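You operate a simulated robot arm through the tools that you are given. There is no shell and no other tool.

You are at the controls of a simulated robot arm. One attempt, no reset.

## Task
Move the red hose from the yellow port to the green port.
Fine: shut the yellow lever and open the black slider before the plug comes out. Then slider shut, green lever open, one stroke out and back.

It is judged by the outcome, as a careful person would: the job done as asked, and still so three seconds after it is handed in. It fails if anything else is knocked over, pushed out of place, dropped, spilled or broken.

## Robot
A 7-joint arm with a two-finger parallel gripper, fixed in place. Base frame: the origin is on the floor under the middle of its stand, x ahead of it, y to its left, z up; the work surface is at about z = 0.8. Lengths are in m, angles in degrees, forces in N, time in s.
It reaches about 1.479 m from its shoulder. Its first joint turns from -166.0 to 166.0 degrees. Payload 4.4 kg.
Tool frame: the origin (TCP) lies between the finger pads and is the grasp point; the fingertips stand 0.023 m ahead of it; z points along the fingers, y is the line along which they close. The gripper opens to 0.094 m. The fingers are 0.038 m wide and 0.01 m thick; the gripper's body (0.054 by 0.096 m) begins 0.039 m behind the TCP.
Orientation is told as [roll, pitch, yaw] about the base's x, y, z axes, in that order, counted from this pose: with the fingers straight down and closing along the base's y, the tool's x points along the base's -x, its y along +y and its z along -z.

## Interface
- The arm moves only by the tool nudge_tool. Its argument "commands" is one flat list of numbers, 6 for each row, row after row: the shift along the tool's x, y, z in units of 40 mm (1.0 is 40 mm), then the turn, a rotation vector about the tool's x, y, z in units of 6 degrees (1.0 is 6 degrees). In form: [x, y, z, rx, ry, rz, x, y, z, rx, ry, rz, ...]. A call has 1 to 20 rows; each row shifts and turns the commanded pose from where the row before left it, along the tool's axes as they then stand. "fingers" is the gripper command, from -1 (fully open) to 1 (shut), values between in proportion, set as the call begins (left out, the last holds). A call with a number of a shift or a turn outside -1 to 1 is refused whole. A row lasts 0.2 s, in which the tool goes at most 0.05 m and 8.6 degrees; a call with a longer step from one row to the next is refused whole, and so is a gripper value outside its range. A pose out of reach is approached as far as the arm can. The call stops where the force on the tool passes 90 N (or 10 N more than at its start, if that is more) or the arm is blocked; 0.2 s more then pass. Each finger travels about 0.072 m/s and halts on what it meets, pressing with about 37 N; the grip force reading is that of the motor and also rises with nothing between the fingers. The clock runs only during rows and for 0.2 s after the last one: add rows that do not move to give the fingers time. It gives the time, the measured TCP pose, the force on the tool (base axes), the opening and the grip force at its end, in the units of the frame above (readings bear some noise), with the torque about the TCP (base axes, N m) and any sound that the robot's microphone picked up.
- Cameras (640 x 400 px; columns grow to the right, rows downward): "scene" is fixed at [0.0521, 0.4991, 1.64]; the picture's right is [-0.60, -0.80, 0.00], its down [-0.44, 0.33, -0.84] and it looks along [0.67, -0.51, -0.55] (base axes); focal length 310 px, centre (320, 200). "wrist" rides on the gripper at [0.086, 0.016, -0.075] in the tool frame; the picture's right is [-0.18, 0.98, 0.00], its down [-0.58, -0.11, -0.81] and it looks along [-0.79, -0.15, 0.59] (tool axes); focal length 243 px, centre (320, 200).
- camera(camera): a new picture of that camera. No time passes.
- locate(camera, pixels): for up to 12 pixels [column, row] of the newest picture of that camera ("zoom" is the newest enlarged one), the place [x, y, z] in the base frame of the surface seen there, good to about 0.002 m. No time passes.
- zoom(camera, box): a new picture of the part [left, top, right, bottom] of that camera's present view, enlarged. No time passes.
- hand_in(): hands the job in; it is judged then, once.

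Open the gripper and draw the arm clear of the work before you hand the job in, unless the task says otherwise.

The tools are called after "Request:" as name(argument=value, ...) on one line, values as JSON. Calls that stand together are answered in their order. nudge_tool: Moves the arm, as the interface text tells. Its arguments: {"type":"object","properties":{"commands":{"type":"array"},"fingers":{"type":"number"}},"required":["commands"]} The other tools are called the same way: camera (camera) takes a picture; locate (camera, pixels) gives the place of the surface under pixels of a picture; zoom (camera, box) takes an enlarged picture of a part of a camera's view; hand_in () hands the job in.

At the start:

```text
t: 0.0
tool_pos: [0.8314, -0.2633, 1.3332]
orientation: [-0.1, -0.1, 0.1]
wrist_force: [-0.9, 0.2, -0.7]
moment: [-0.01, 0.0, 0.03]
gripper_width: 0.0939
grasp_force: 0.1
```

scene: 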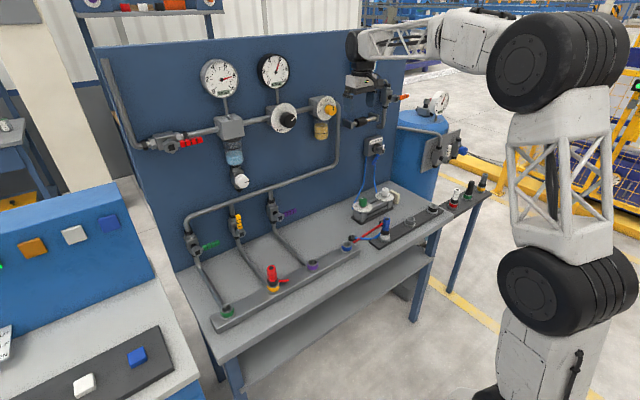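
wrist: 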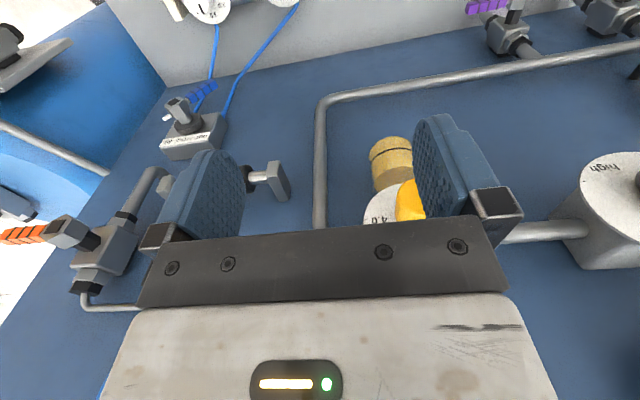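

I begin by looking closer at the bench: the ports along the rail (around 230-350, 240-310) and the levers (195-290, 210-245).

Request:
zoom(camera="scene", box=[170, 180, 370, 330])

Request:
zoom(camera="scene", box=[320, 120, 500, 260])

Request:
zoom(camera="scene", box=[100, 50, 420, 250])

```text
2.67 times, centred on (270, 255) of scene
```

zoom: 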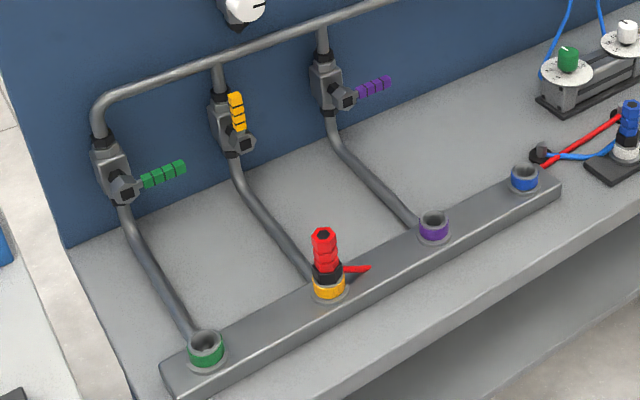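

```text
2.86 times, centred on (410, 190) of scene
```

zoom: 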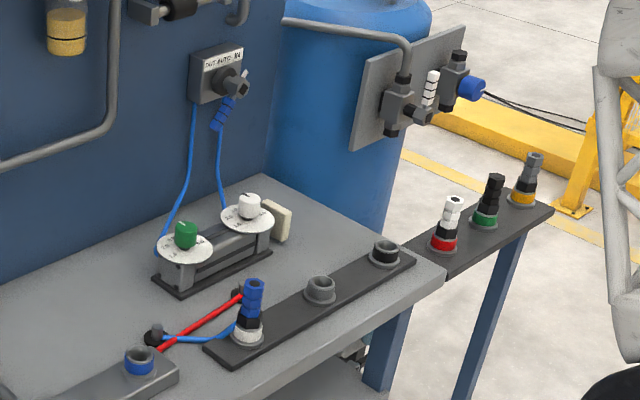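

```text
2.00 times, centred on (260, 150) of scene
```

zoom: 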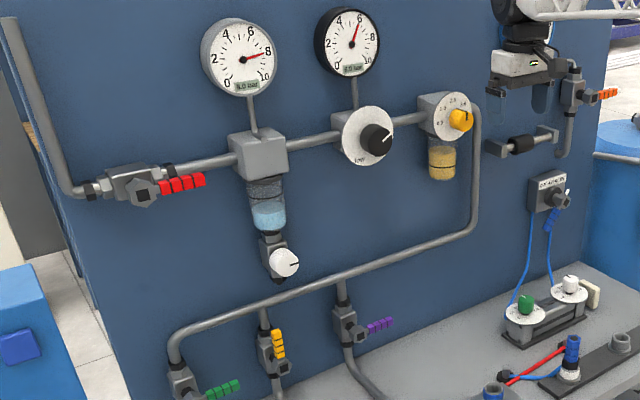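

The black slider seems to be near scene (357,122) on the panel, and a labelled block with a blue lever sits at (375,147). I zoom further into those, and the gauges.

Request:
zoom(camera="scene", box=[330, 85, 420, 141])

Request:
zoom(camera="scene", box=[345, 130, 405, 168])

Request:
zoom(camera="scene", box=[340, 175, 410, 250])

Request:
zoom(camera="wrist", box=[130, 60, 320, 300])

Request:
zoom(camera="scene", box=[180, 205, 300, 280])

Request:
zoom(camera="scene", box=[190, 50, 350, 150])

```text
7.11 times, centred on (375, 113) of scene
```

zoom: 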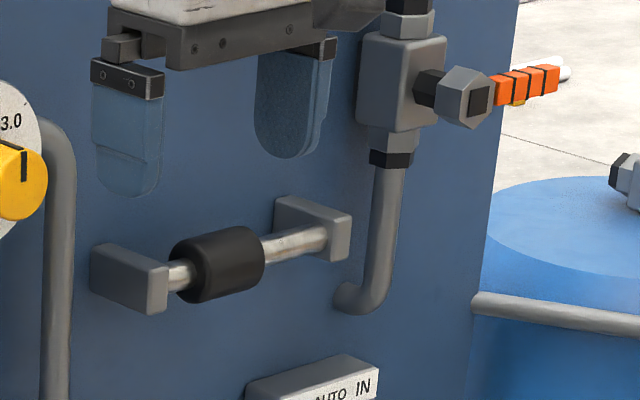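

```text
10.53 times, centred on (375, 149) of scene
```

zoom: 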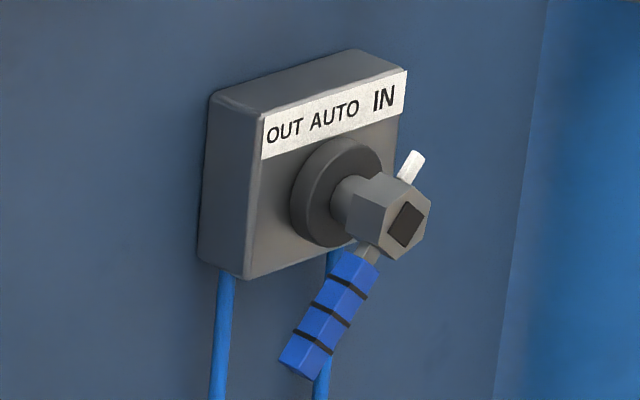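

```text
5.33 times, centred on (375, 212) of scene
```

zoom: 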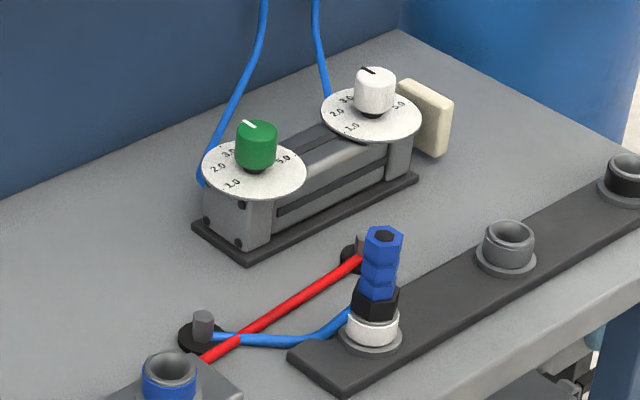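

```text
1.67 times, centred on (225, 180) of wrist
```

zoom: 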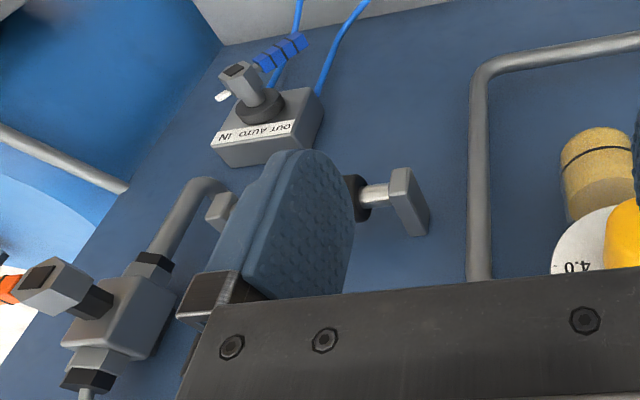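

```text
5.33 times, centred on (240, 242) of scene
```

zoom: 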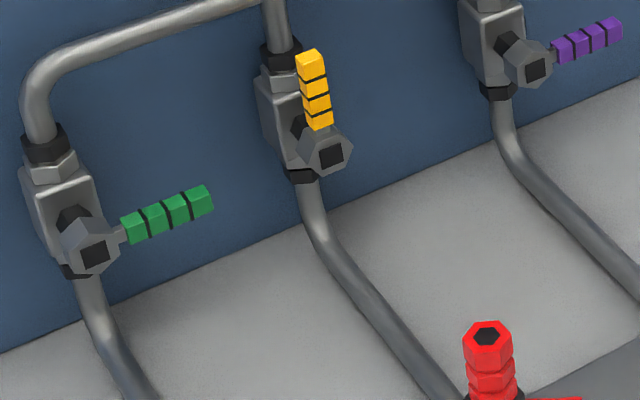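

```text
4.00 times, centred on (270, 100) of scene
```

zoom: 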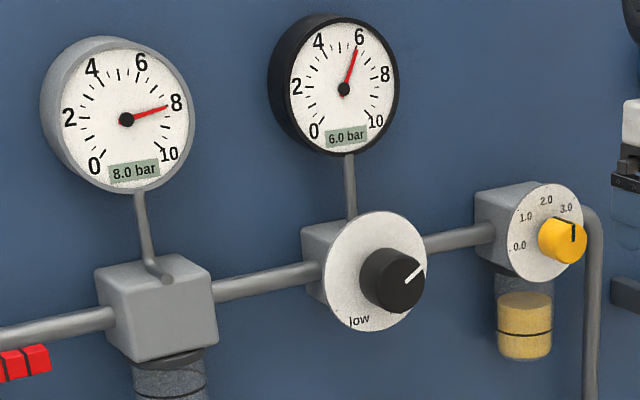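

The pointer on the switch (white, opposite the blue lever) points to IN; gauges read 8.0 and 6.0 bar. Now I trace the red hose from the plug at (272,275) to the gland near (385,222).

Request:
zoom(camera="scene", box=[255, 225, 375, 300])

Request:
zoom(camera="scene", box=[205, 255, 295, 330])

Request:
locate(camera="scene", pixels=[[272, 267], [273, 290], [228, 311], [287, 281], [312, 267], [347, 247], [380, 234], [383, 220], [240, 228], [205, 246], [238, 215], [289, 212]])

```text
5.33 times, centred on (315, 262) of scene
```

zoom: 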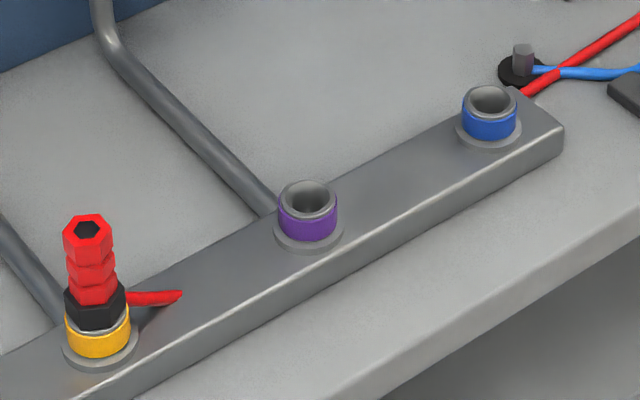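

```text
5.33 times, centred on (250, 292) of scene
```

zoom: 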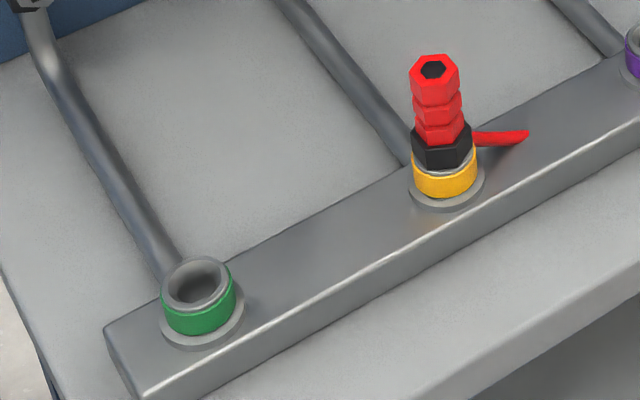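

```text
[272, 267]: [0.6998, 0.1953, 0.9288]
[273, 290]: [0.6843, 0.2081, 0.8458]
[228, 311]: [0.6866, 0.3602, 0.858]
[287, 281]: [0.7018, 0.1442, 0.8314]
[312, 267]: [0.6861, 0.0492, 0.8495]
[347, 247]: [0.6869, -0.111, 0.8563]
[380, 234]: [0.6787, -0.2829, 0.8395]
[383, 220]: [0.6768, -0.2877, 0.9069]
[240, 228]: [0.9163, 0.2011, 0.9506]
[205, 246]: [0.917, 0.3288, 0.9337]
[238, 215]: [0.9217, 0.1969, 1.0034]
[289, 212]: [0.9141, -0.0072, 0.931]
```

The red plug stands in the yellow port at about [0.70, 0.20], green port at [0.687, 0.36]. Next I measure the levers, panel and slider precisely with zooms.

Request:
zoom(camera="scene", box=[180, 205, 260, 255])

Request:
locate(camera="zoom", pixels=[[465, 80], [480, 150], [490, 195], [520, 250], [430, 200], [200, 340], [175, 400], [230, 380], [330, 325], [395, 290], [240, 365], [560, 150]])

```text
8.00 times, centred on (220, 230) of scene
```

zoom: 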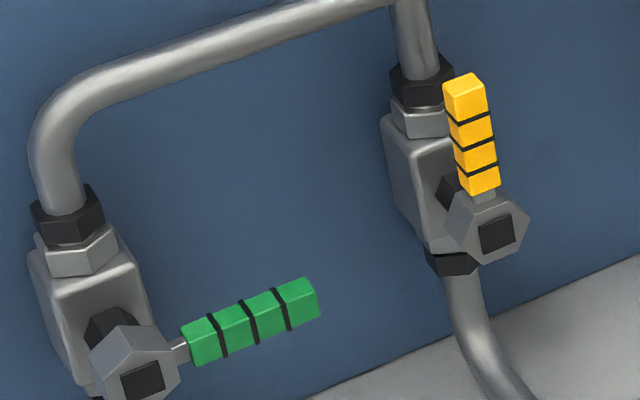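

```text
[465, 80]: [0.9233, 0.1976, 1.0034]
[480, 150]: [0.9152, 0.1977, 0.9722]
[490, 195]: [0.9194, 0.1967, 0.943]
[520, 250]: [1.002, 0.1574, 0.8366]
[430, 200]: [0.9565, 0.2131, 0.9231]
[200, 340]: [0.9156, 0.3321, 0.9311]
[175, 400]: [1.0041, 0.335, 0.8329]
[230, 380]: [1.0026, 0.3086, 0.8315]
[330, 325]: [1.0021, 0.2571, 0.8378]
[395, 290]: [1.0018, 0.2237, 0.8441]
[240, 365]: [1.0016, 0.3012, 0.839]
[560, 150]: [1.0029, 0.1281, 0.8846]
```

Panel face is at x≈1.002 and yellow handle spans z≈0.94–1.003 at y≈0.197, x≈0.92. I measure hub centres and handle extents in tighter zooms.

Request:
zoom(camera="scene", box=[222, 208, 254, 240])

Request:
locate(camera="zoom", pixels=[[285, 90], [330, 65], [300, 130], [330, 180], [345, 240], [330, 290], [370, 320], [320, 340], [395, 330], [230, 290], [180, 200], [315, 215]])

Request:
zoom(camera="scene", box=[184, 228, 224, 258])

Request:
locate(camera="zoom", pixels=[[215, 325], [215, 290], [180, 330], [260, 330], [310, 280], [345, 285], [400, 250], [460, 220], [530, 190], [485, 190], [560, 180], [150, 200]])

```text
12.50 times, centred on (238, 224) of scene
```

zoom: 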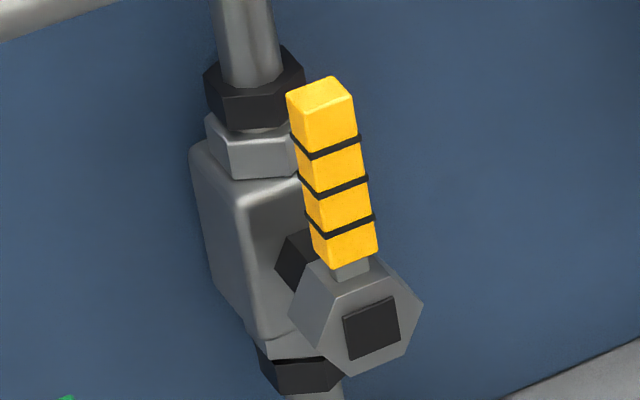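

```text
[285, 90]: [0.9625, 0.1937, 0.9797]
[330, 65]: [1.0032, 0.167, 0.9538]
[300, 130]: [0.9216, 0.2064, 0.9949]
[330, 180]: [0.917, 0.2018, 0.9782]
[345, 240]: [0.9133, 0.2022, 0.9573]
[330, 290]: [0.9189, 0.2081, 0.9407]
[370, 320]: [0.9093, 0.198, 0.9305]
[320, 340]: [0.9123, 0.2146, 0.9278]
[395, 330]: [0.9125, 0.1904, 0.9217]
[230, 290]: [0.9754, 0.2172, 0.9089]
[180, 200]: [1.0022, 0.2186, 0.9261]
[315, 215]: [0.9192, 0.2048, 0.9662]
```

```text
13.33 times, centred on (204, 243) of scene
```

zoom: 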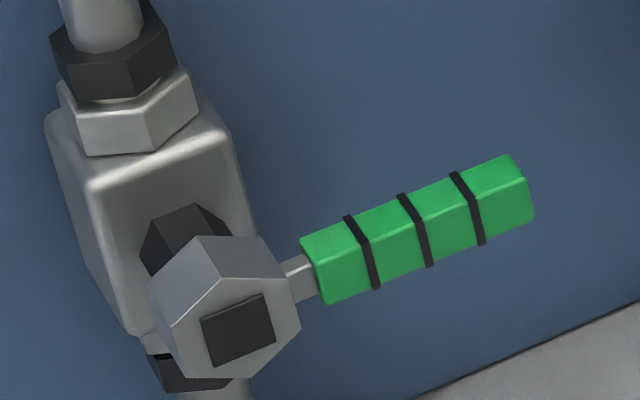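

```text
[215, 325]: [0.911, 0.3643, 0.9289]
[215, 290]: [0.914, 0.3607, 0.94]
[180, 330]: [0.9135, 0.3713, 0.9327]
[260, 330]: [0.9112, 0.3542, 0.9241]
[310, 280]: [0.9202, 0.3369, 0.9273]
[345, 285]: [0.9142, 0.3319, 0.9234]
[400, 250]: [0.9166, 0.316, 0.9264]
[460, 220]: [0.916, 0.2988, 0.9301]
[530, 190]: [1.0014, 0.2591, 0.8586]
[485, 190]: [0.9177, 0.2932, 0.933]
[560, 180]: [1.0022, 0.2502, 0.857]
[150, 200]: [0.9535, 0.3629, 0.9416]
```

Next the slider, the selector block and the cylinder are measured in zooms.

Request:
zoom(camera="scene", box=[338, 106, 386, 136])

Request:
locate(camera="zoom", pixels=[[85, 190], [30, 170], [130, 190], [205, 160], [165, 170], [245, 170], [210, 220], [280, 140], [320, 130], [395, 120], [340, 90], [370, 60]])

Request:
zoom(camera="scene", box=[360, 132, 396, 162])

Request:
locate(camera="zoom", pixels=[[160, 100], [210, 230], [300, 215], [290, 180], [380, 200], [330, 240], [290, 300], [250, 340], [225, 370], [380, 130], [130, 260], [230, 70]])

```text
13.33 times, centred on (362, 121) of scene
```

zoom: 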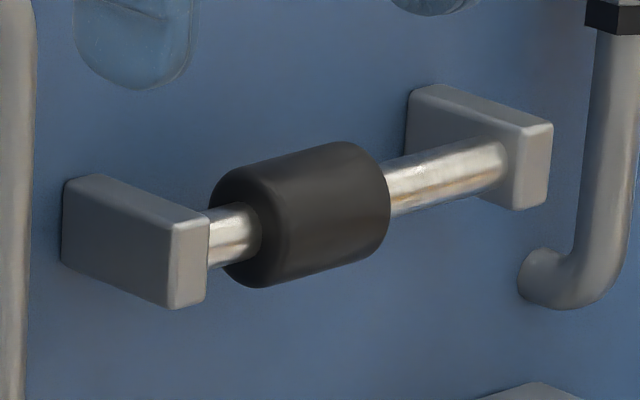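

```text
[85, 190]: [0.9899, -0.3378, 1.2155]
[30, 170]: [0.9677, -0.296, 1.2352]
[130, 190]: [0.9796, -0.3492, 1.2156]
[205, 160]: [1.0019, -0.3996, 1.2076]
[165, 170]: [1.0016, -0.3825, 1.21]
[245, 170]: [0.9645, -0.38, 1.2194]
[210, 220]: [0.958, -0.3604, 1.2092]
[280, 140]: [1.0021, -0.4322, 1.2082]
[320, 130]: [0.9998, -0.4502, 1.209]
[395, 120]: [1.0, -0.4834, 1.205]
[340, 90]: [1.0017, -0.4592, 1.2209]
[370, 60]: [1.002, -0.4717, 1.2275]
```

```text
13.33 times, centred on (378, 147) of scene
```

zoom: 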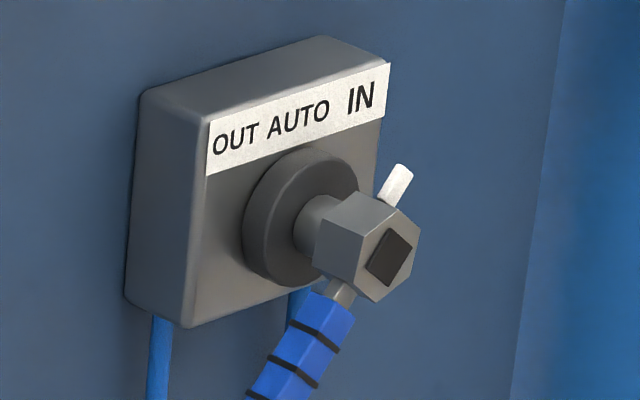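

```text
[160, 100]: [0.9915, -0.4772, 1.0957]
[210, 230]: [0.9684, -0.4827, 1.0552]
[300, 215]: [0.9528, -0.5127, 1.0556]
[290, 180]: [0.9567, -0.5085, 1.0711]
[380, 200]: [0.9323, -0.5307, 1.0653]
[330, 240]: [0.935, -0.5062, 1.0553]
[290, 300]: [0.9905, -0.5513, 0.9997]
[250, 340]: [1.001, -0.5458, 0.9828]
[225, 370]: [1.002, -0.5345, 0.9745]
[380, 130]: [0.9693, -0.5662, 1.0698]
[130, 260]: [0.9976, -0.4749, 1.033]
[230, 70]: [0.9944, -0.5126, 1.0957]
```

Some of my pixels fell on the panel behind; I re-measure the slider body, end blocks, and selector handle with better pixels.

Request:
zoom(camera="scene", box=[338, 106, 386, 136])

Request:
locate(camera="zoom", pixels=[[300, 215], [260, 230], [240, 260], [375, 200], [340, 170], [310, 255], [230, 235], [450, 180], [188, 260], [140, 215], [520, 180], [480, 150]])

Request:
zoom(camera="scene", box=[356, 136, 396, 166])

Request:
locate(camera="zoom", pixels=[[445, 200], [405, 205], [390, 240], [370, 265], [350, 295], [325, 330], [345, 330], [305, 355], [455, 125], [440, 140], [300, 160], [250, 250]])

```text
13.33 times, centred on (362, 121) of scene
```

zoom: 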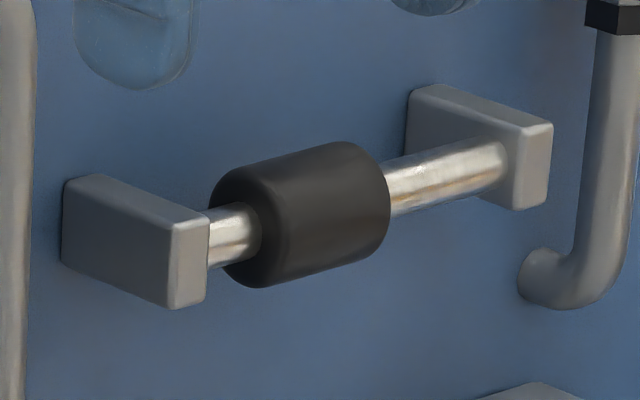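

```text
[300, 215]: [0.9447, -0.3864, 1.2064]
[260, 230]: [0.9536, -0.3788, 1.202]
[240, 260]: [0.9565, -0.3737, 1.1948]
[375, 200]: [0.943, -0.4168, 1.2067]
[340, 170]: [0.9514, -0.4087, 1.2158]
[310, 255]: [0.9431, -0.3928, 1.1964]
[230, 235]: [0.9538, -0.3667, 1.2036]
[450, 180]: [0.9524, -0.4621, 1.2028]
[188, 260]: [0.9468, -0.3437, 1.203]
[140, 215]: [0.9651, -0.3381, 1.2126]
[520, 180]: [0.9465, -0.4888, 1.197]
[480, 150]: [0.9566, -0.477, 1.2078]
```

```text
13.33 times, centred on (376, 151) of scene
```

zoom: 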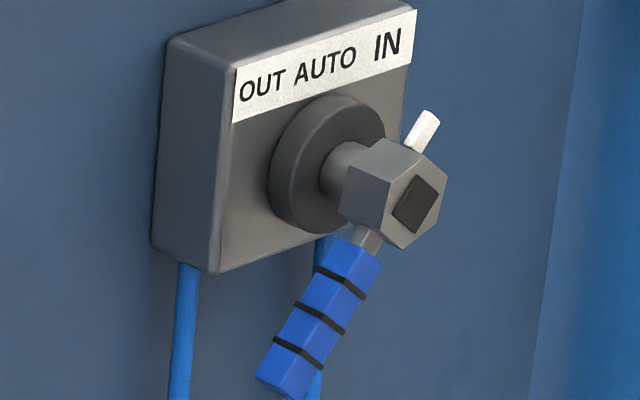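

```text
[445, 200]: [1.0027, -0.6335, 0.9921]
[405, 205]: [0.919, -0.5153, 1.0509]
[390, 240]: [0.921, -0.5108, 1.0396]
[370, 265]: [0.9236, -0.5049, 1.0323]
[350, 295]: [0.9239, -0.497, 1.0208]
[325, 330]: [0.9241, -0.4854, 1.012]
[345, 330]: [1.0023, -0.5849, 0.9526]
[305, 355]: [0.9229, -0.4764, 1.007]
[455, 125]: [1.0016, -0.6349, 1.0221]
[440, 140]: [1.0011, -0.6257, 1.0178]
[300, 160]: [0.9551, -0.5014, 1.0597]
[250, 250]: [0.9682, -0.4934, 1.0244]
```

Slider centre is about [0.965, -0.396, 1.203], free travel is towards -y; selector hub about [0.92, -0.515, 1.05] with the handle down-left (IN). I back the arm off 0.16 m from the panel and tilt the fingers to point forward (+x).

Request:
nudge_tool(commands=[1, 0, 0, 0, 0, 0, 1, 0, 0, 0, 0, 0, 1, 0, 0, 0, 0, 0, 1, 0, 0, 0, 0, 0, 0, 0, 0, 0, -1, 0, 0, 0, 0, 0, -1, 0, 0, 0, 0, 0, -1, 0, 0, 0, 0, 0, -1, 0, 0, 0, 0, 0, -1, 0], fingers=1)

```text
t: 2.0
tool_pos: [0.6701, -0.264, 1.3322]
orientation: [0.1, -30.0, -0.1]
wrist_force: [0.6, -0.3, 0.2]
moment: [0.0, 0.0, 0.01]
gripper_width: 0.0
grasp_force: 37.0
```

The tilt works (pitch -30). I continue the remaining 60 degrees.

Request:
nudge_tool(commands=[0, 0, 0, 0, -1, 0, 0, 0, 0, 0, -1, 0, 0, 0, 0, 0, -1, 0, 0, 0, 0, 0, -1, 0, 0, 0, 0, 0, -1, 0, 0, 0, 0, 0, -1, 0, 0, 0, 0, 0, -1, 0, 0, 0, 0, 0, -1, 0, 0, 0, 0, 0, -1, 0, 0, 0, 0, 0, -1, 0])

Request:
camera(camera="scene")

Request:
camera(camera="wrist")

```text
t: 4.2
tool_pos: [0.6712, -0.2644, 1.3323]
orientation: [-167.4, -90.0, 167.3]
wrist_force: [0.3, -0.2, 0.4]
moment: [0.0, 0.02, 0.0]
gripper_width: 0.0004
grasp_force: 36.9
```

```text
taken
```

scene: 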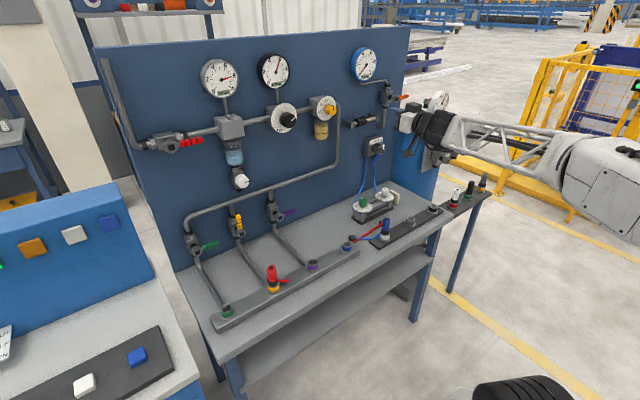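

```text
taken
```

wrist: 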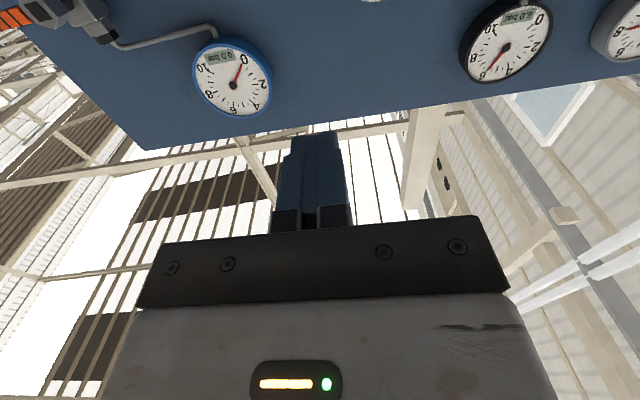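

Fingers now point forward, and a third gauge (blue rim, at (366,63)) is visible. I read it and look at the panel unobstructed.

Request:
zoom(camera="scene", box=[330, 40, 450, 130])

Request:
zoom(camera="scene", box=[170, 40, 350, 200])

```text
4.44 times, centred on (390, 85) of scene
```

zoom: 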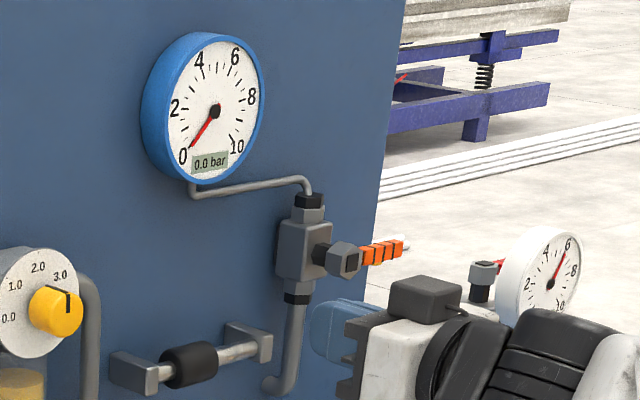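

```text
2.50 times, centred on (260, 120) of scene
```

zoom: 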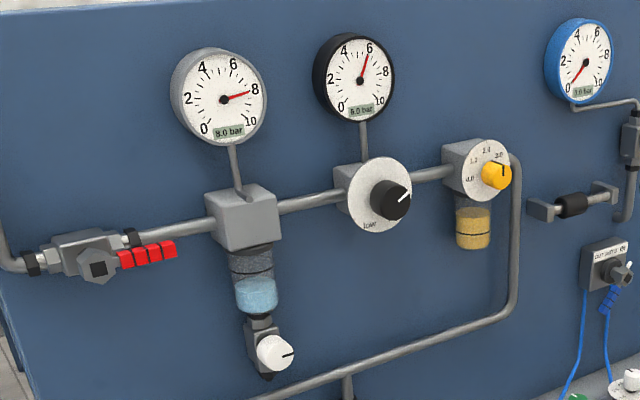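

The blue gauge reads 0.0 bar, main gauges 8.0 and 6.0. I set the tool pitch to -60 (fingers forward and slightly down) and move across to y≈0.237, z≈1.05, well in front of the panel (x≈0.67).

Request:
locate(camera="scene", pixels=[[241, 181], [235, 157], [323, 107], [287, 120], [320, 130], [250, 190], [238, 205], [290, 175], [230, 130], [170, 140], [275, 200], [190, 230]])

Request:
nudge_tool(commands=[0, 1, 0, 0, 1, 0, 0, 1, 0, 0, 1, 0, 0, 1, 0, 0, 1, 0, 0, 1, 0, 0, 1, 0, 0, 1, 0, 0, 1, 0, 0, 0.94, 0, 0, 0, 0, 0, 0.94, 0, 0, 0, 0, 0, 0.94, 0, 0, 0, 0, 0, 0.94, 0, 0, 0, 0, 0, 0.94, 0, 0, 0, 0, 0, 0.94, 0, 0, 0, 0, 0, 0.94, 0, 0, 0, 0, 0, 0.94, 0, 0, 0, 0, 0.866, 0, 0.5, 0, 0, 0, 0.866, 0, 0.5, 0, 0, 0, 0.866, 0, 0.5, 0, 0, 0, 0.866, 0, 0.5, 0, 0, 0, 0.866, 0, 0.5, 0, 0, 0])

Request:
camera(camera="scene")

Request:
camera(camera="wrist")

```text
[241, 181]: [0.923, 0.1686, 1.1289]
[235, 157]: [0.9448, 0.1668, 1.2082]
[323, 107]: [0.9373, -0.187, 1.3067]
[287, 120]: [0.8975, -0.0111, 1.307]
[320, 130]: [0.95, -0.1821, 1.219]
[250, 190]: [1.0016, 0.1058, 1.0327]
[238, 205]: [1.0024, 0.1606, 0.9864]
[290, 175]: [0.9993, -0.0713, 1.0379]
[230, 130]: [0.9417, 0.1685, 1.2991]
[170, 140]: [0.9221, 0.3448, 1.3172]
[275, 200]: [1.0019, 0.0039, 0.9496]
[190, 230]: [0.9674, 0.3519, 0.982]
```

```text
t: 8.0
tool_pos: [0.6695, 0.2362, 1.1341]
orientation: [0.1, -60.2, -0.1]
wrist_force: [-0.6, -0.1, 0.3]
moment: [-0.03, 0.01, -0.02]
gripper_width: 0.0
grasp_force: 36.8
```

```text
taken
```

scene: 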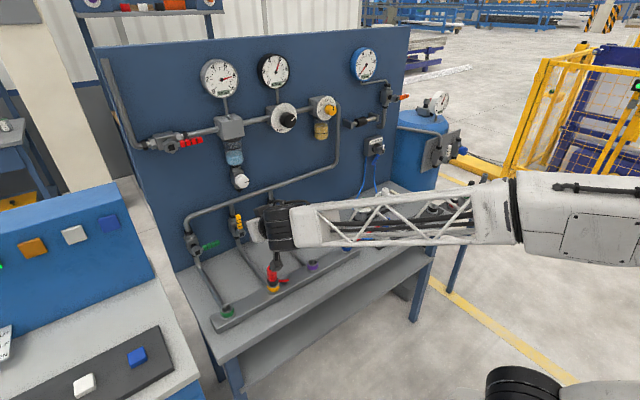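

```text
taken
```

wrist: 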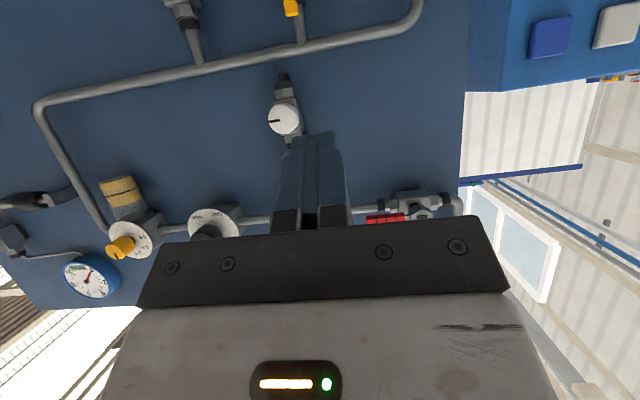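

The gripper is at [0.67, 0.236, 1.134] and the yellow handle (237,222) is in front. I go forward and down to [0.86, 0.236, 1.005], left of the yellow handle.

Request:
nudge_tool(commands=[0.069, 0, 0.955, 0, 0, 0, 0.069, 0, 0.955, 0, 0, 0, 0.069, 0, 0.955, 0, 0, 0, 0.069, 0, 0.955, 0, 0, 0, 0.069, 0, 0.955, 0, 0, 0, 0.069, 0, 0.955, 0, 0, 0])

Request:
camera(camera="scene")

Request:
zoom(camera="scene", box=[170, 180, 330, 300])

Request:
camera(camera="wrist")

```text
t: 9.4
tool_pos: [0.8607, 0.2378, 1.0042]
orientation: [0.0, -60.2, 0.0]
wrist_force: [-0.1, 0.3, 0.1]
moment: [-0.03, 0.06, -0.04]
gripper_width: 0.0001
grasp_force: 36.9
```

```text
taken
```

scene: 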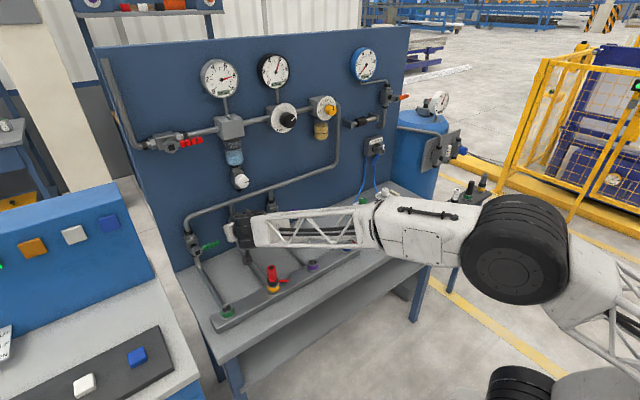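

```text
3.33 times, centred on (250, 240) of scene
```

zoom: 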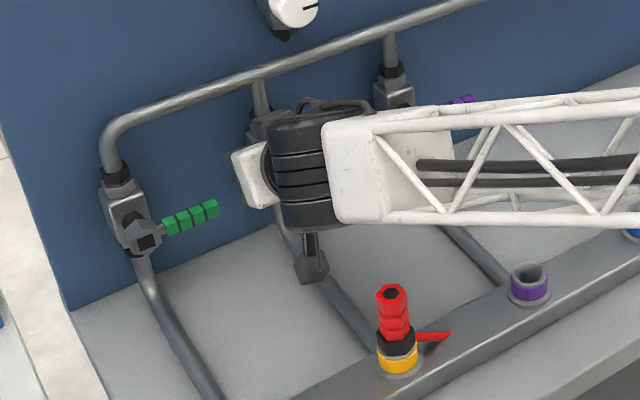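

```text
taken
```

wrist: 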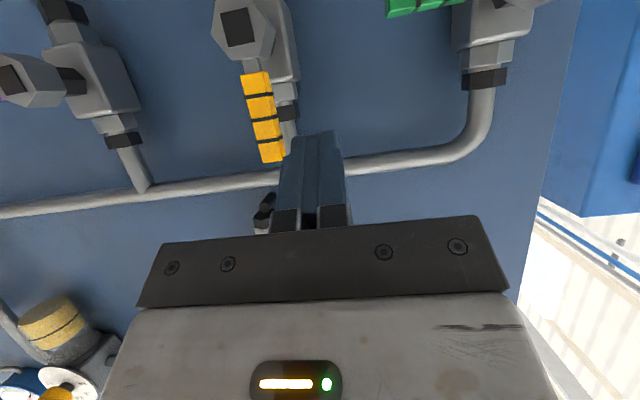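

The wrist view shows the closed fingers (tip near (318,135)) just left (+y) of the yellow handle (tip (270,155)). I advance 0.05 m to x≈0.91 and begin pushing the handle towards -y.

Request:
nudge_tool(commands=[-0.3125, 0, 0.541, 0, 0, 0, -0.3125, 0, 0.541, 0, 0, 0, 0, -0.45, 0, 0, 0, 0, -0.043, -0.3, -0.025, 0, 0, 0, 0, -0.3, 0, 0, 0, 0])

Request:
camera(camera="wrist")

Request:
zoom(camera="scene", box=[170, 180, 330, 300])

```text
t: 10.6
tool_pos: [0.9116, 0.1955, 1.0066]
orientation: [0.0, -59.9, 0.0]
wrist_force: [0.9, 1.5, 0.5]
moment: [0.03, -0.03, 0.05]
gripper_width: 0.0
grasp_force: 36.3
```

```text
taken
```

wrist: 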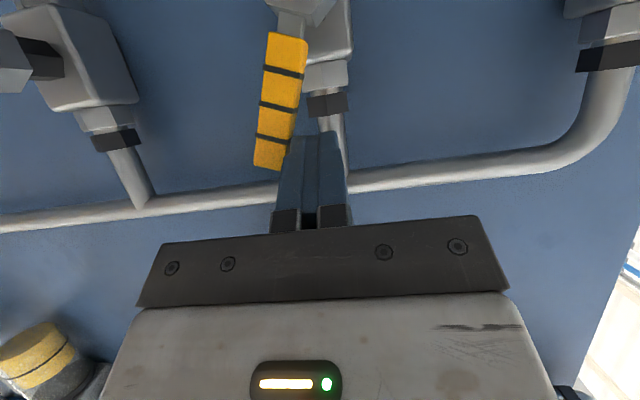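

```text
3.33 times, centred on (250, 240) of scene
```

zoom: 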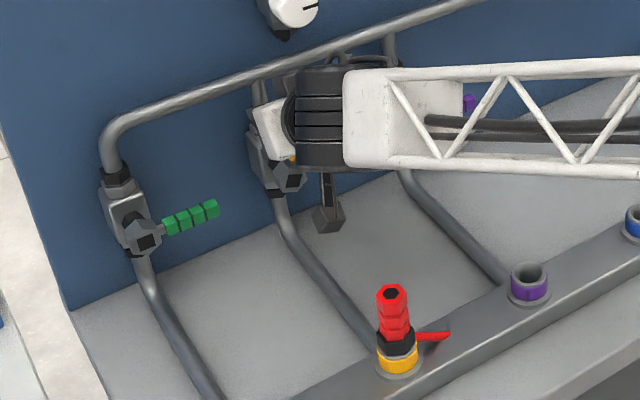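

The yellow handle is tilting towards -y under a light 1.5 N push. I continue along the arc down to horizontal.

Request:
nudge_tool(commands=[0.0866, -0.25, 0.05, 0, 0, 0, 0.13, -0.225, 0.075, 0, 0, 0, 0.173, -0.175, 0.1, 0, 0, 0, 0.195, -0.15, 0.1125, 0, 0, 0, 0.195, -0.1, 0.1125, 0, 0, 0])

Request:
camera(camera="wrist")

Request:
zoom(camera="scene", box=[170, 180, 330, 300])

```text
t: 11.8
tool_pos: [0.9114, 0.1586, 0.9682]
orientation: [0.0, -59.9, 0.0]
wrist_force: [0.1, 0.7, 0.4]
moment: [-0.01, -0.01, 0.02]
gripper_width: 0.0
grasp_force: 37.3
```

```text
taken
```

wrist: 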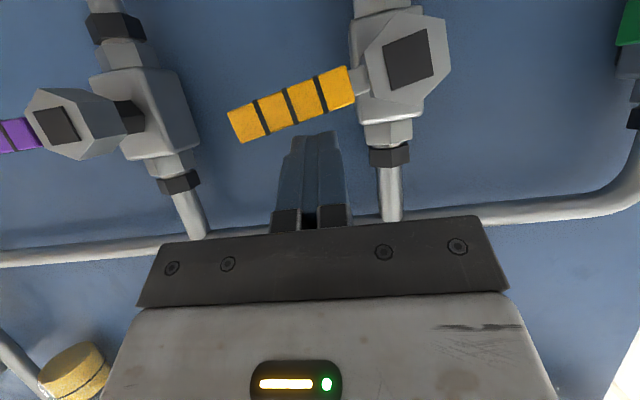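

```text
3.33 times, centred on (250, 240) of scene
```

zoom: 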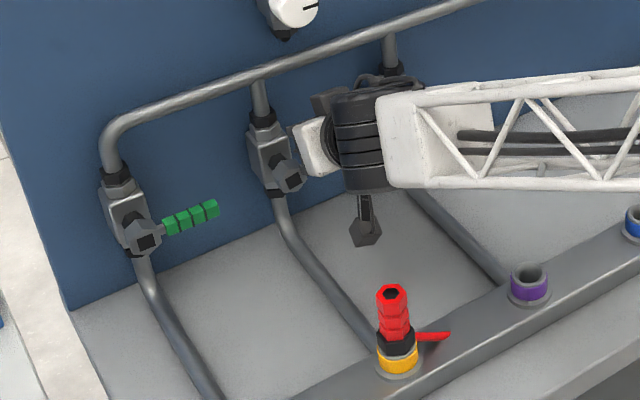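

The yellow handle is nearly horizontal (slope slightly steeper than the purple one). I push down a little more until the stop is felt.

Request:
nudge_tool(commands=[0.0866, 0, 0.05, 0, 0, 0, 0.0866, 0, 0.05, 0, 0, 0, 0.065, 0, 0.0375, 0, 0, 0])

Request:
camera(camera="wrist")

```text
t: 12.6
tool_pos: [0.9112, 0.1585, 0.9608]
orientation: [0.1, -60.0, -0.2]
wrist_force: [-2.4, -0.1, 4.6]
moment: [0.01, 0.04, 0.01]
gripper_width: 0.0002
grasp_force: 37.2
```

```text
taken
```

wrist: 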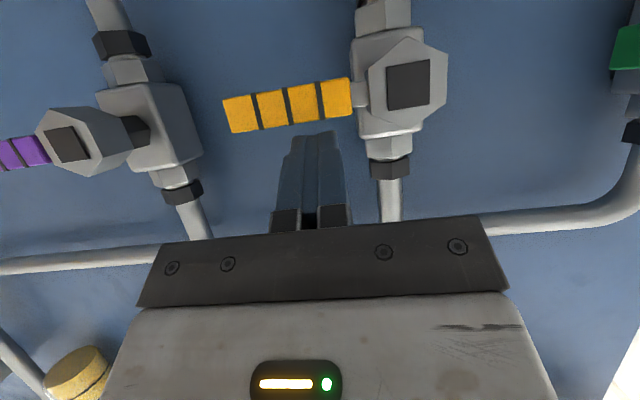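

The slope now matches the purple lever and 4.6 N upward suggests the stop. One more 2 mm to confirm, then retreat upward and back.

Request:
nudge_tool(commands=[0.05, 0, 0.03, 0, 0, 0, 0, 0, 0, 0, 0, 0])

Request:
camera(camera="wrist")

```text
t: 13.2
tool_pos: [0.9108, 0.1582, 0.9596]
orientation: [0.2, -60.2, -0.1]
wrist_force: [-5.6, 2.7, 26.4]
moment: [0.11, -0.15, 0.27]
gripper_width: 0.0
grasp_force: 36.4
```

```text
taken
```

wrist: 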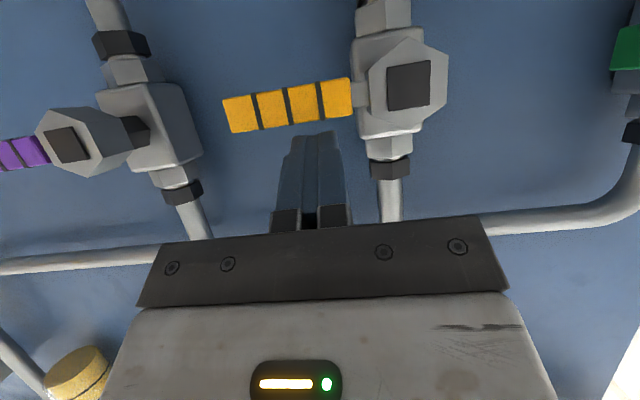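

Hard stop confirmed (26 N), handle horizontal: yellow shut. I retreat up and back so the camera clears the red plug.

Request:
nudge_tool(commands=[-0.433, 0, -0.25, 0, 0, 0, -0.2655, 0, -0.99, 0, 0, 0, -0.2655, 0, -0.99, 0, 0, 0, -0.2655, 0, -0.99, 0, 0, 0, -0.2655, 0, -0.99, 0, 0, 0, 0.5, 0, -0.866, 0, 0, 0, 0.5, 0, -0.866, 0, 0, 0])

Request:
camera(camera="scene")

Request:
zoom(camera="scene", box=[170, 180, 330, 300])

Request:
zoom(camera="scene", box=[190, 40, 420, 150])

```text
t: 14.8
tool_pos: [0.7166, 0.1596, 1.0896]
orientation: [-0.1, -59.9, -0.2]
wrist_force: [-0.3, 0.0, -0.8]
moment: [0.0, 0.0, -0.02]
gripper_width: 0.0
grasp_force: 37.0
```

```text
taken
```

scene: 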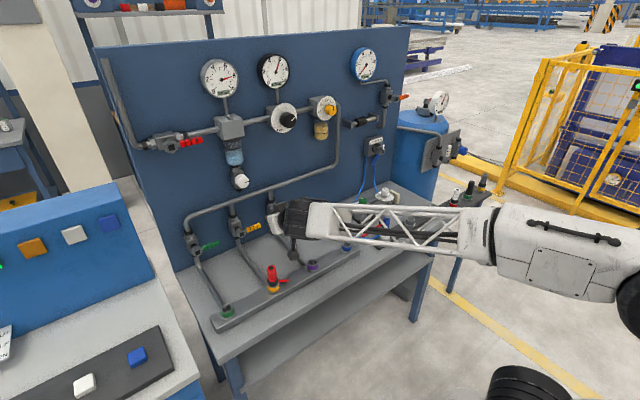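

```text
3.33 times, centred on (250, 240) of scene
```

zoom: 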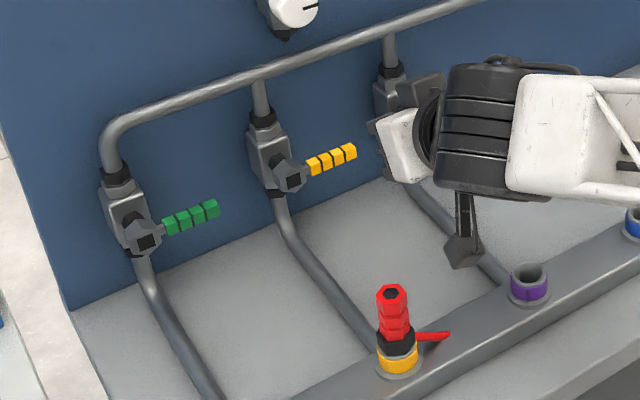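

```text
2.78 times, centred on (305, 95) of scene
```

zoom: 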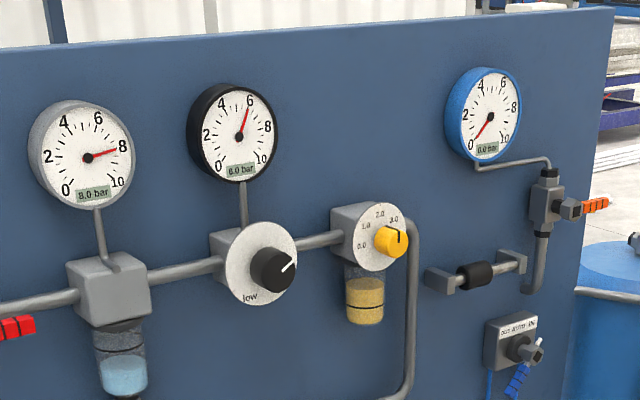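

Yellow is now horizontal, parallel to green, and the main gauges still read 8.0/6.0. Next I bring the tool level (pitch -90) and move over to in front of the black slider (y≈-0.396, z≈1.20), x≈0.72.

Request:
nudge_tool(commands=[0, -1, 0, 0, -1, 0, 0, -1, 0, 0, -1, 0, 0, -1, 0, 0, -1, 0, 0, -1, 0, 0, -1, 0, 0, -1, 0, 0, -1, 0, 0, -1, 0, 0, 0, 0, 0, -1, 0, 0, 0, 0, 0, -1, 0, 0, 0, 0, 0, -1, 0, 0, 0, 0, 0, -1, 0, 0, 0, 0, 0, -1, 0, 0, 0, 0, 0, -1, 0, 0, 0, 0, 0, -1, 0, 0, 0, 0, 0, -0.89, 0, 0, 0, 0, -0.92, 0, 0, 0, 0, 0, -0.92, 0, 0, 0, 0, 0, -0.92, 0, 0, 0, 0, 0])

```text
t: 18.4
tool_pos: [0.7006, 0.0493, 1.1965]
orientation: [-24.9, -90.0, 24.9]
wrist_force: [-0.1, 0.5, 0.2]
moment: [0.02, -0.03, -0.01]
gripper_width: 0.0001
grasp_force: 36.7
out of reach, approached as far as the arm can: row 4, 5, 6, 7, 8, 9, 10, 11, 12, 13, 14, 15
```

Some rows were out of reach and the tool stopped at y≈0.049. I issue an idle row to see where the commanded pose is.

Request:
nudge_tool(commands=[0, 0, 0, 0, 0, 0, 0, 0, 0, 0, 0, 0])

Request:
camera(camera="scene")

```text
t: 19.0
tool_pos: [0.7001, 0.0496, 1.1955]
orientation: [-65.2, -90.1, 65.2]
wrist_force: [0.4, -0.4, -1.2]
moment: [-0.01, -0.01, 0.02]
gripper_width: 0.0
grasp_force: 37.5
```

```text
taken
```

scene: 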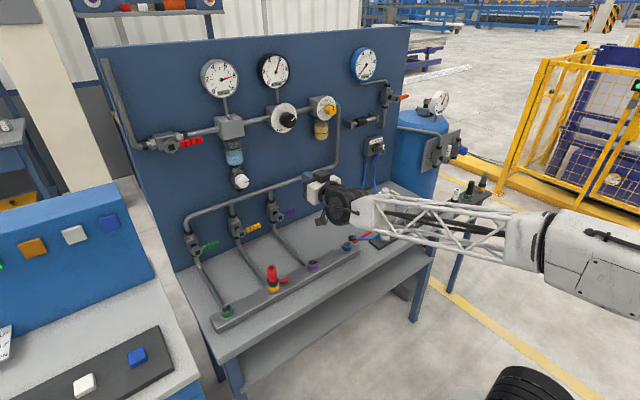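

The commanded pose equals the measured one, so it did not accumulate. I try a small step in -y to see whether motion is possible from here.

Request:
nudge_tool(commands=[0, -0.5, 0, 0, 0, 0, 0, -0.5, 0, 0, 0, 0])

```text
t: 19.6
tool_pos: [0.6957, 0.0298, 1.1975]
orientation: [-2.5, -89.8, 1.5]
wrist_force: [0.5, 0.5, -0.5]
moment: [0.0, 0.02, 0.01]
gripper_width: 0.0
grasp_force: 37.4
out of reach, approached as far as the arm can: row 1, 2
```

It creeps with residual. I try going up first (the level pose worked at z≈1.33 earlier), then across.

Request:
nudge_tool(commands=[-1, 0, 0, 0, 0, 0, -1, 0, 0, 0, 0, 0, -1, 0, 0, 0, 0, 0])

Request:
nudge_tool(commands=[0, -0.8, 0, 0, 0, 0, 0, -0.8, 0, 0, 0, 0, 0, -0.8, 0, 0, 0, 0])

Request:
camera(camera="scene")

```text
t: 20.4
tool_pos: [0.6975, 0.0353, 1.3196]
orientation: [-16.2, -89.8, 16.1]
wrist_force: [0.2, -0.9, 0.0]
moment: [-0.04, -0.02, -0.01]
gripper_width: 0.0
grasp_force: 36.6
```

```text
t: 21.2
tool_pos: [0.6961, -0.0318, 1.3058]
orientation: [-37.2, -83.2, 36.2]
wrist_force: [0.0, -0.1, 0.3]
moment: [0.07, 0.03, -0.02]
gripper_width: 0.0
grasp_force: 37.3
out of reach, approached as far as the arm can: row 1, 2, 3
```

```text
taken
```

scene: 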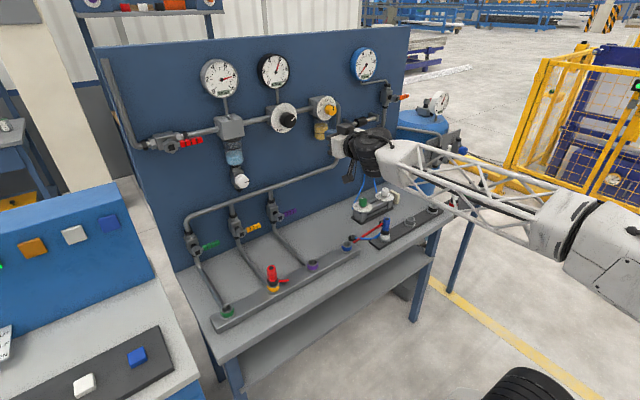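

The tool could not keep its level orientation (pitch slipped to -83), probably a wrist limit in this arm posture. I tilt the fingers back downwards and then move across in that posture, as at the start.

Request:
nudge_tool(commands=[0, 0, 0, 0, 1, 0, 0, 0, 0, 0, 1, 0, 0, 0, 0, 0, 1, 0, 0, 0, 0, 0, 1, 0, 0, 0, 0, 0, 1, 0, 0, 0, 0, 0, 1, 0])

Request:
camera(camera="scene")

```text
t: 22.8
tool_pos: [0.5528, -0.0401, 1.5023]
orientation: [-5.3, -73.4, 5.6]
wrist_force: [0.9, 0.3, -2.1]
moment: [-0.04, -0.08, 0.02]
gripper_width: 0.0
grasp_force: 37.5
out of reach, approached as far as the arm can: row 5
stopped in row 6: the arm was blocked; the commanded pose is now the measured one
```

```text
taken
```

scene: 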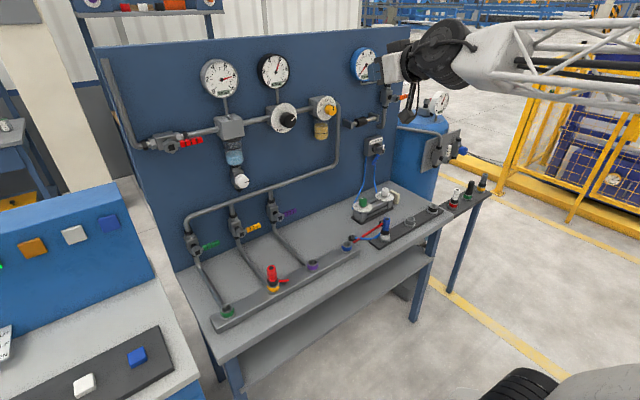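

The arm took a large detour while re-solving, ending at [0.553, -0.04, 1.502], clear of everything. I go in small steps now to see how it behaves.

Request:
nudge_tool(commands=[0, 0, 0, 0, 0.5, 0, 0, 0, 0, 0, 0.5, 0])

Request:
camera(camera="scene")

```text
t: 23.4
tool_pos: [0.5538, -0.0411, 1.5021]
orientation: [-4.0, -67.3, 4.0]
wrist_force: [0.1, -0.5, 0.0]
moment: [0.03, 0.0, 0.02]
gripper_width: 0.0001
grasp_force: 36.8
```

```text
taken
```

scene: 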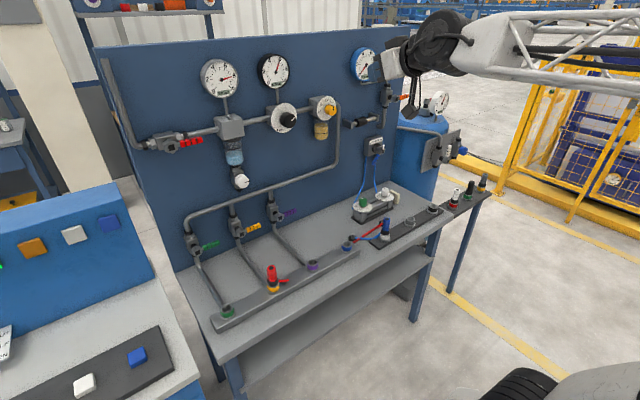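

It responds cleanly again. I tilt down to about pitch -31 and then shift to y≈-0.28.

Request:
nudge_tool(commands=[0, 0, 0, 0, 1, 0, 0, 0, 0, 0, 1, 0, 0, 0, 0, 0, 1, 0, 0, 0, 0, 0, 1, 0, 0, 0, 0, 0, 1, 0, 0, 0, 0, 0, 1, 0])

Request:
nudge_tool(commands=[0, -0.8, 0, 0, 0, 0, 0, -0.8, 0, 0, 0, 0, 0, -0.8, 0, 0, 0, 0, 0, -0.8, 0, 0, 0, 0, 0, -0.8, 0, 0, 0, 0, 0, -0.8, 0, 0, 0, 0])

Request:
camera(camera="scene")

```text
t: 24.8
tool_pos: [0.5819, -0.0596, 1.4095]
orientation: [-1.1, -52.8, 2.5]
wrist_force: [-0.3, -0.1, -0.6]
moment: [0.01, -0.03, 0.01]
gripper_width: 0.0
grasp_force: 37.2
out of reach, approached as far as the arm can: row 1, 2, 3, 4, 5, 6
```

```text
t: 26.2
tool_pos: [0.5862, -0.2506, 1.4133]
orientation: [-1.3, -52.7, 2.7]
wrist_force: [1.0, -0.5, -0.9]
moment: [0.0, -0.02, -0.02]
gripper_width: 0.0003
grasp_force: 37.1
```

```text
taken
```

scene: 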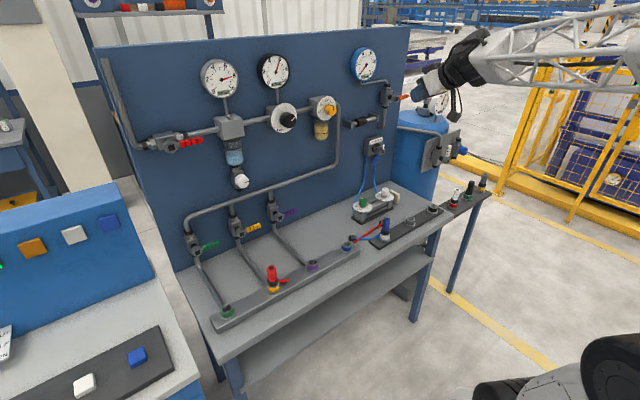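

Now at [0.586, -0.25, 1.413], pitch -53. I move forward-down along the tool axis and across to about [0.706, -0.39, 1.32], then tilt gradually to level.

Request:
nudge_tool(commands=[0, -0.7, 0.75, 0, 0, 0, 0, -0.7, 0.75, 0, 0, 0, 0, -0.7, 0.75, 0, 0, 0, 0, -0.7, 0.75, 0, 0, 0, 0, -0.7, 0.75, 0, 0, 0])

Request:
nudge_tool(commands=[0, 0, 0, 0, -1, 0, 0, 0, 0, 0, -1, 0, 0, 0, 0, 0, -1, 0])

Request:
camera(camera="scene")

```text
t: 27.4
tool_pos: [0.7114, -0.3868, 1.3263]
orientation: [-1.2, -52.9, 2.8]
wrist_force: [-1.0, -0.5, 1.1]
moment: [0.03, 0.0, 0.02]
gripper_width: 0.0
grasp_force: 37.2
```

```text
t: 28.2
tool_pos: [0.7109, -0.3877, 1.3244]
orientation: [-2.2, -70.9, 3.9]
wrist_force: [0.1, -0.1, -0.1]
moment: [-0.02, 0.01, 0.0]
gripper_width: 0.0
grasp_force: 37.3
```

```text
taken
```

scene: 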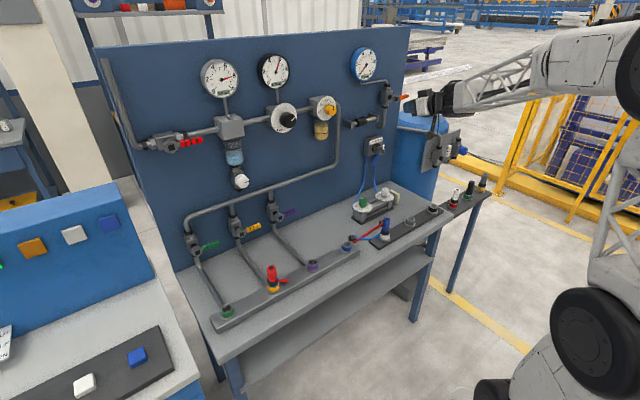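

The arm is in its elbow-up posture and tilting fine. I finish the tilt to level with a small yaw correction.

Request:
nudge_tool(commands=[0, 0, 0, 0, -1, 0, 0, 0, 0, 0, -1, 0, 0, 0, 0, 0, -1, 0, 0, 0, 0, 0.28, -0.18, 0])

Request:
camera(camera="wrist")

```text
t: 29.2
tool_pos: [0.7118, -0.3882, 1.3224]
orientation: [-88.5, -89.3, 88.6]
wrist_force: [0.4, 0.5, -0.4]
moment: [-0.01, -0.02, 0.0]
gripper_width: 0.0
grasp_force: 37.6
```

```text
taken
```

wrist: 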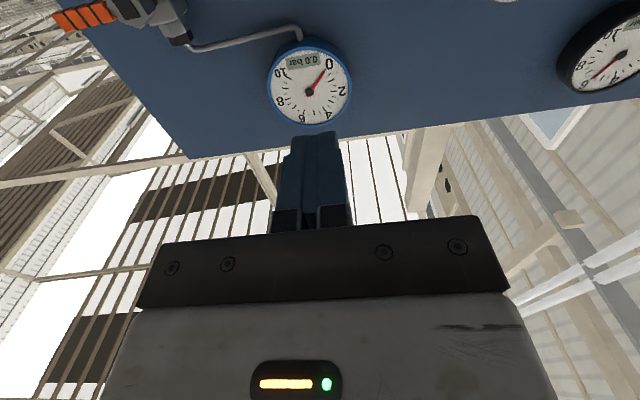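

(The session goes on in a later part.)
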